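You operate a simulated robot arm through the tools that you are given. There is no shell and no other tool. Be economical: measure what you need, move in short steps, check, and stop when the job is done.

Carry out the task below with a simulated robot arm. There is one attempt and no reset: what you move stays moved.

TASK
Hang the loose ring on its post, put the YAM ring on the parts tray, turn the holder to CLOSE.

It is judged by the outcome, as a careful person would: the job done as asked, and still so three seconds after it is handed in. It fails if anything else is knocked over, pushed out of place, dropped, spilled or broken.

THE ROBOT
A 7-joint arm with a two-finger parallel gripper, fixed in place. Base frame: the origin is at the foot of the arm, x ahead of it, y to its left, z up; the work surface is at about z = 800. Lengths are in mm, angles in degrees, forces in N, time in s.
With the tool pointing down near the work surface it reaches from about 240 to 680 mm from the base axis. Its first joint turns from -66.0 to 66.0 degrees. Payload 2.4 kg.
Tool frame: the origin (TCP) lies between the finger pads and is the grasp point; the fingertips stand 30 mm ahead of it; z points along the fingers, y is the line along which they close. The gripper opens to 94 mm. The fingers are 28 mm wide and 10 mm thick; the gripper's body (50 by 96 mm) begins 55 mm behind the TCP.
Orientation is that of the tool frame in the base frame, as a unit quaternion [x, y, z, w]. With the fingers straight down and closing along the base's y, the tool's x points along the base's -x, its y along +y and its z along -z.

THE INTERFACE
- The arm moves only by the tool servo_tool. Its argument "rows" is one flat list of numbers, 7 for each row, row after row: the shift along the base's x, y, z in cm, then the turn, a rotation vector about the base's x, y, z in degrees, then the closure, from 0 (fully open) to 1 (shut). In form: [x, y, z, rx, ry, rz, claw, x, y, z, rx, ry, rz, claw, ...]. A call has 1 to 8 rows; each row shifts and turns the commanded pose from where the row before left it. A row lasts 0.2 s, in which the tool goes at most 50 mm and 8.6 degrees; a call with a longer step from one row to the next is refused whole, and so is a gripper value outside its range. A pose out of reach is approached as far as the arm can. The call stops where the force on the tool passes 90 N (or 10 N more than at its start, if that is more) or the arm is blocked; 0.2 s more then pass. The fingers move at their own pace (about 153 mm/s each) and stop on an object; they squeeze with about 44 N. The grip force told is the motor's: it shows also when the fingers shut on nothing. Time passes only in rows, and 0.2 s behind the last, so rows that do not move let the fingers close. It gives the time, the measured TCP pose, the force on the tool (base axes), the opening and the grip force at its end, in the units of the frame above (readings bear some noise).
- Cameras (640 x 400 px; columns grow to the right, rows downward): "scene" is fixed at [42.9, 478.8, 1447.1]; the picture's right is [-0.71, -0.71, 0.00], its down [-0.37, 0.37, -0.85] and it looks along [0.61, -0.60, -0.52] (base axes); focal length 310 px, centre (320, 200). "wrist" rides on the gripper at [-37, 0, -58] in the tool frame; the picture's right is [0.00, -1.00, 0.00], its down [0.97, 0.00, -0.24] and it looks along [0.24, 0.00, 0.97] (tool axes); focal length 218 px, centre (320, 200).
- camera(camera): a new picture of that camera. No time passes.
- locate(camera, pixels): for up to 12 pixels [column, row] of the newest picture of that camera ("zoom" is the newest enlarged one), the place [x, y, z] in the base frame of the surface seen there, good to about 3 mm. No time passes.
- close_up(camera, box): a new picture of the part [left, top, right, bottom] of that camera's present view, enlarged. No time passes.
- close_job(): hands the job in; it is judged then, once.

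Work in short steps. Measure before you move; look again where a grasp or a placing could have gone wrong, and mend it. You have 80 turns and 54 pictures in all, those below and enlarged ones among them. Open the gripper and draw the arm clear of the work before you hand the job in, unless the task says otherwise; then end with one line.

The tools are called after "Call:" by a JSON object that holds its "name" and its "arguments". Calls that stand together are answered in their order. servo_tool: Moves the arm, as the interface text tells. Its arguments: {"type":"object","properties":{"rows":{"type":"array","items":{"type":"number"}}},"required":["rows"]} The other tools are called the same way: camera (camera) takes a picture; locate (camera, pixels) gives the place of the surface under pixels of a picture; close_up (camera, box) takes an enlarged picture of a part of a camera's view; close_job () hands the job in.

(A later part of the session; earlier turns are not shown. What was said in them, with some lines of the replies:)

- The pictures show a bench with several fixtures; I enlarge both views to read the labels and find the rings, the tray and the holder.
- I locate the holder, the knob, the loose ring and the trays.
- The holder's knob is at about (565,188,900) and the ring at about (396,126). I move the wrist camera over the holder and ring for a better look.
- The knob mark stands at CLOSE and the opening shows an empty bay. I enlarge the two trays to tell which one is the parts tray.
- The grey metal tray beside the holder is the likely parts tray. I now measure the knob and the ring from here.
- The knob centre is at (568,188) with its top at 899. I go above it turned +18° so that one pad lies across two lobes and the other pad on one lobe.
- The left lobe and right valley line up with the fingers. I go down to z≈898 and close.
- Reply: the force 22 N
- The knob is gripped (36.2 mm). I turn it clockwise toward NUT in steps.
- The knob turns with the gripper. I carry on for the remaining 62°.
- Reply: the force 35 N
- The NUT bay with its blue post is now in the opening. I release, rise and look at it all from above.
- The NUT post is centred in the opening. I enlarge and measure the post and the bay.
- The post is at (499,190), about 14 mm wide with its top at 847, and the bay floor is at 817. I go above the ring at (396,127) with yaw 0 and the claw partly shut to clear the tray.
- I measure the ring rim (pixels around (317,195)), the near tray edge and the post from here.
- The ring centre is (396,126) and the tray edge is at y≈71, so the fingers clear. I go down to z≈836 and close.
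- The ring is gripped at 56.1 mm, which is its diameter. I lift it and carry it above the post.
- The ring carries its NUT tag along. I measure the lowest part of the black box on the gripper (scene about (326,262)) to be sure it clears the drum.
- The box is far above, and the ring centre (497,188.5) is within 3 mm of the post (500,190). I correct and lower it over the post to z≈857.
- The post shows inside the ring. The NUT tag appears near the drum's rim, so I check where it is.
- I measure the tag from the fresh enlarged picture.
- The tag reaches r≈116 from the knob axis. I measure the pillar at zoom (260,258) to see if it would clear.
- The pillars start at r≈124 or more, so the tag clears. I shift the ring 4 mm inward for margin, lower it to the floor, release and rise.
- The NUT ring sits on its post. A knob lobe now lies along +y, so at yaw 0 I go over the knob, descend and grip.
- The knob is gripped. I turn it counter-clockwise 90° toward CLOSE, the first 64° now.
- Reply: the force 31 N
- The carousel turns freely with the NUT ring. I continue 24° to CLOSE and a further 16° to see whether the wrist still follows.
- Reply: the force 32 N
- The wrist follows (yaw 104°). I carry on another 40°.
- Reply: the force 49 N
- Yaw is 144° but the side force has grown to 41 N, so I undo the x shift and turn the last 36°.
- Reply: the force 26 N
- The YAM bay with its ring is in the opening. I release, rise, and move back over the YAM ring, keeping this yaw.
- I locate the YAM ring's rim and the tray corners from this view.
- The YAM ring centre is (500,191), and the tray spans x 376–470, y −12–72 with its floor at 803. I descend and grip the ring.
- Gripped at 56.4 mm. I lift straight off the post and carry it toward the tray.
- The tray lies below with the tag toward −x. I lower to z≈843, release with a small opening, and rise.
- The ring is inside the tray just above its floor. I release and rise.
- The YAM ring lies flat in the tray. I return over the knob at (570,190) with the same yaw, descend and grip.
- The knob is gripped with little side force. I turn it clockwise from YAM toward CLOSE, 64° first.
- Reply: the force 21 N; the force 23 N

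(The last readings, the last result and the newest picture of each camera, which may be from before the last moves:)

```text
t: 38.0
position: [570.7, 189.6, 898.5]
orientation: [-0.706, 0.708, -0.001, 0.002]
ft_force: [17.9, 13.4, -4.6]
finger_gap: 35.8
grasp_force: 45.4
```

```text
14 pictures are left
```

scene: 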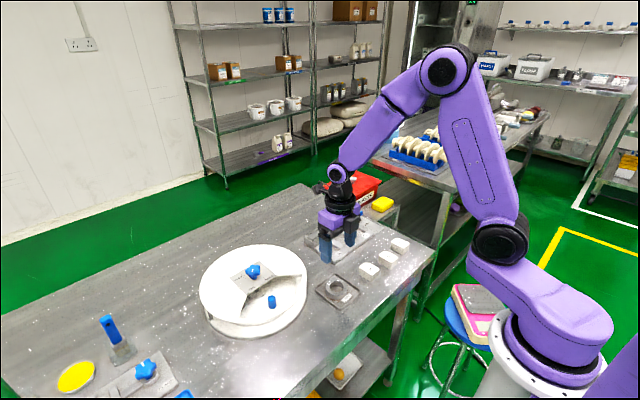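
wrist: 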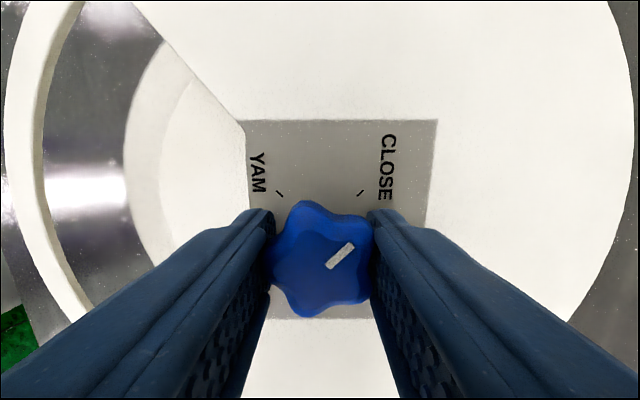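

Yaw is 90° and the mark points at CLOSE. I release, rise clear and inspect.

Call:
{"name": "servo_tool", "arguments": {"rows": [0, 0, 0, 0, 0, 0, 0.2, 0, 0, 0, 0, 0, 0, 0.2, 0, 0, 3, 0, 0, 0, 0.2, 0, 0, 4.5, 0, 0, -8, 0, -2.5, 0, 4, 0, 0, -8, 0, -3, 0, 3.5, 0, 0, -8, 0, -3, 0, 3.5, 0, 0, -8, 0, -3, 0, 3, 0, 0, -8, 0]}}

Call:
{"name": "servo_tool", "arguments": {"rows": [0, 0, 0, 0, 0, -8, 0, 0, 0, 0, 0, 0, -8, 0, 0, 0, 0, 0, 0, -8, 0, 0, 0, 0, 0, 0, -8, 0, 0, 0, 0, 0, 0, -8, 0, 0, 0, 0, 0, 0, -8, 0]}}

Call:
{"name": "camera", "arguments": {"camera": "wrist"}}

Call:
{"name": "close_up", "arguments": {"camera": "wrist", "box": [200, 0, 440, 150]}}

Call:
{"name": "close_up", "arguments": {"camera": "scene", "box": [180, 210, 380, 340]}}

```text
t: 39.8
position: [453.6, 188.5, 1113.6]
orientation: [-0.421, 0.907, -0.001, 0.0]
ft_force: [-0.3, 0.3, -0.2]
finger_gap: 94.1
grasp_force: 0.1
```

```text
t: 41.2
position: [453.4, 189.1, 1113.3]
orientation: [-0.016, 1.0, 0.0, 0.0]
ft_force: [-0.4, -1.4, -0.5]
finger_gap: 94.0
grasp_force: 0.1
```

```text
13 pictures are left
```

wrist: 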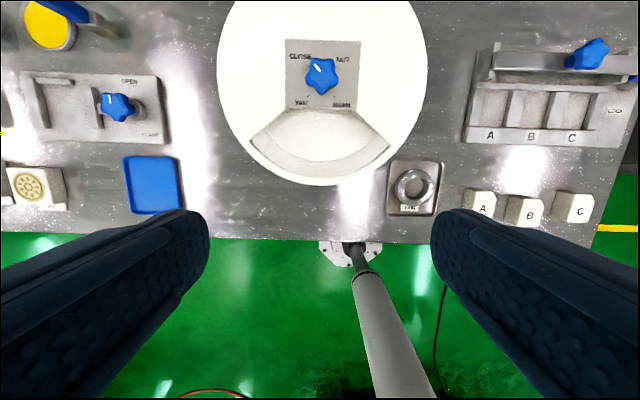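

```text
2.67 times, centred on (320, 75) of wrist
```

zoom: 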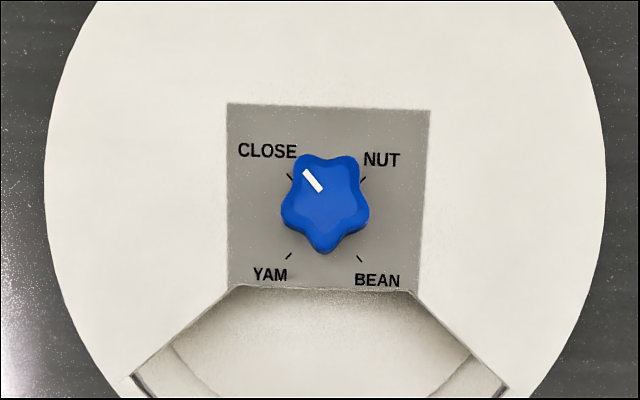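

```text
3.08 times, centred on (280, 275) of scene
```

zoom: 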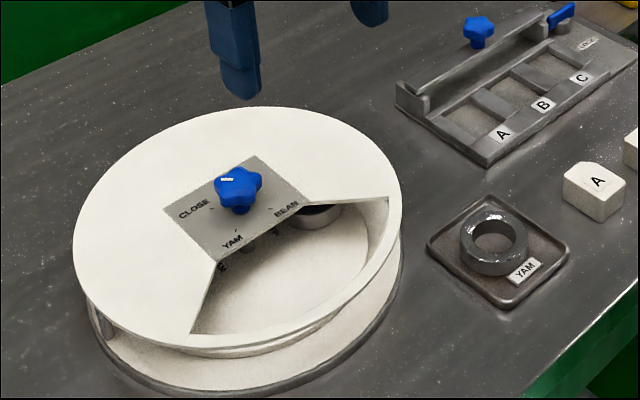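

The mark is back at CLOSE as at the start. The NUT ring is on its post under the cover and the YAM ring lies flat in the tray. The gripper is open and clear, so I hand the job in.

Call:
{"name": "close_job", "arguments": {}}

```text
The job is handed in.
```

The job is handed in: the NUT ring is on its post, the YAM ring is on the grey metal tray beside the holder, and the holder is turned to CLOSE. Neither tray was labelled, so I took the grey one to be the parts tray.
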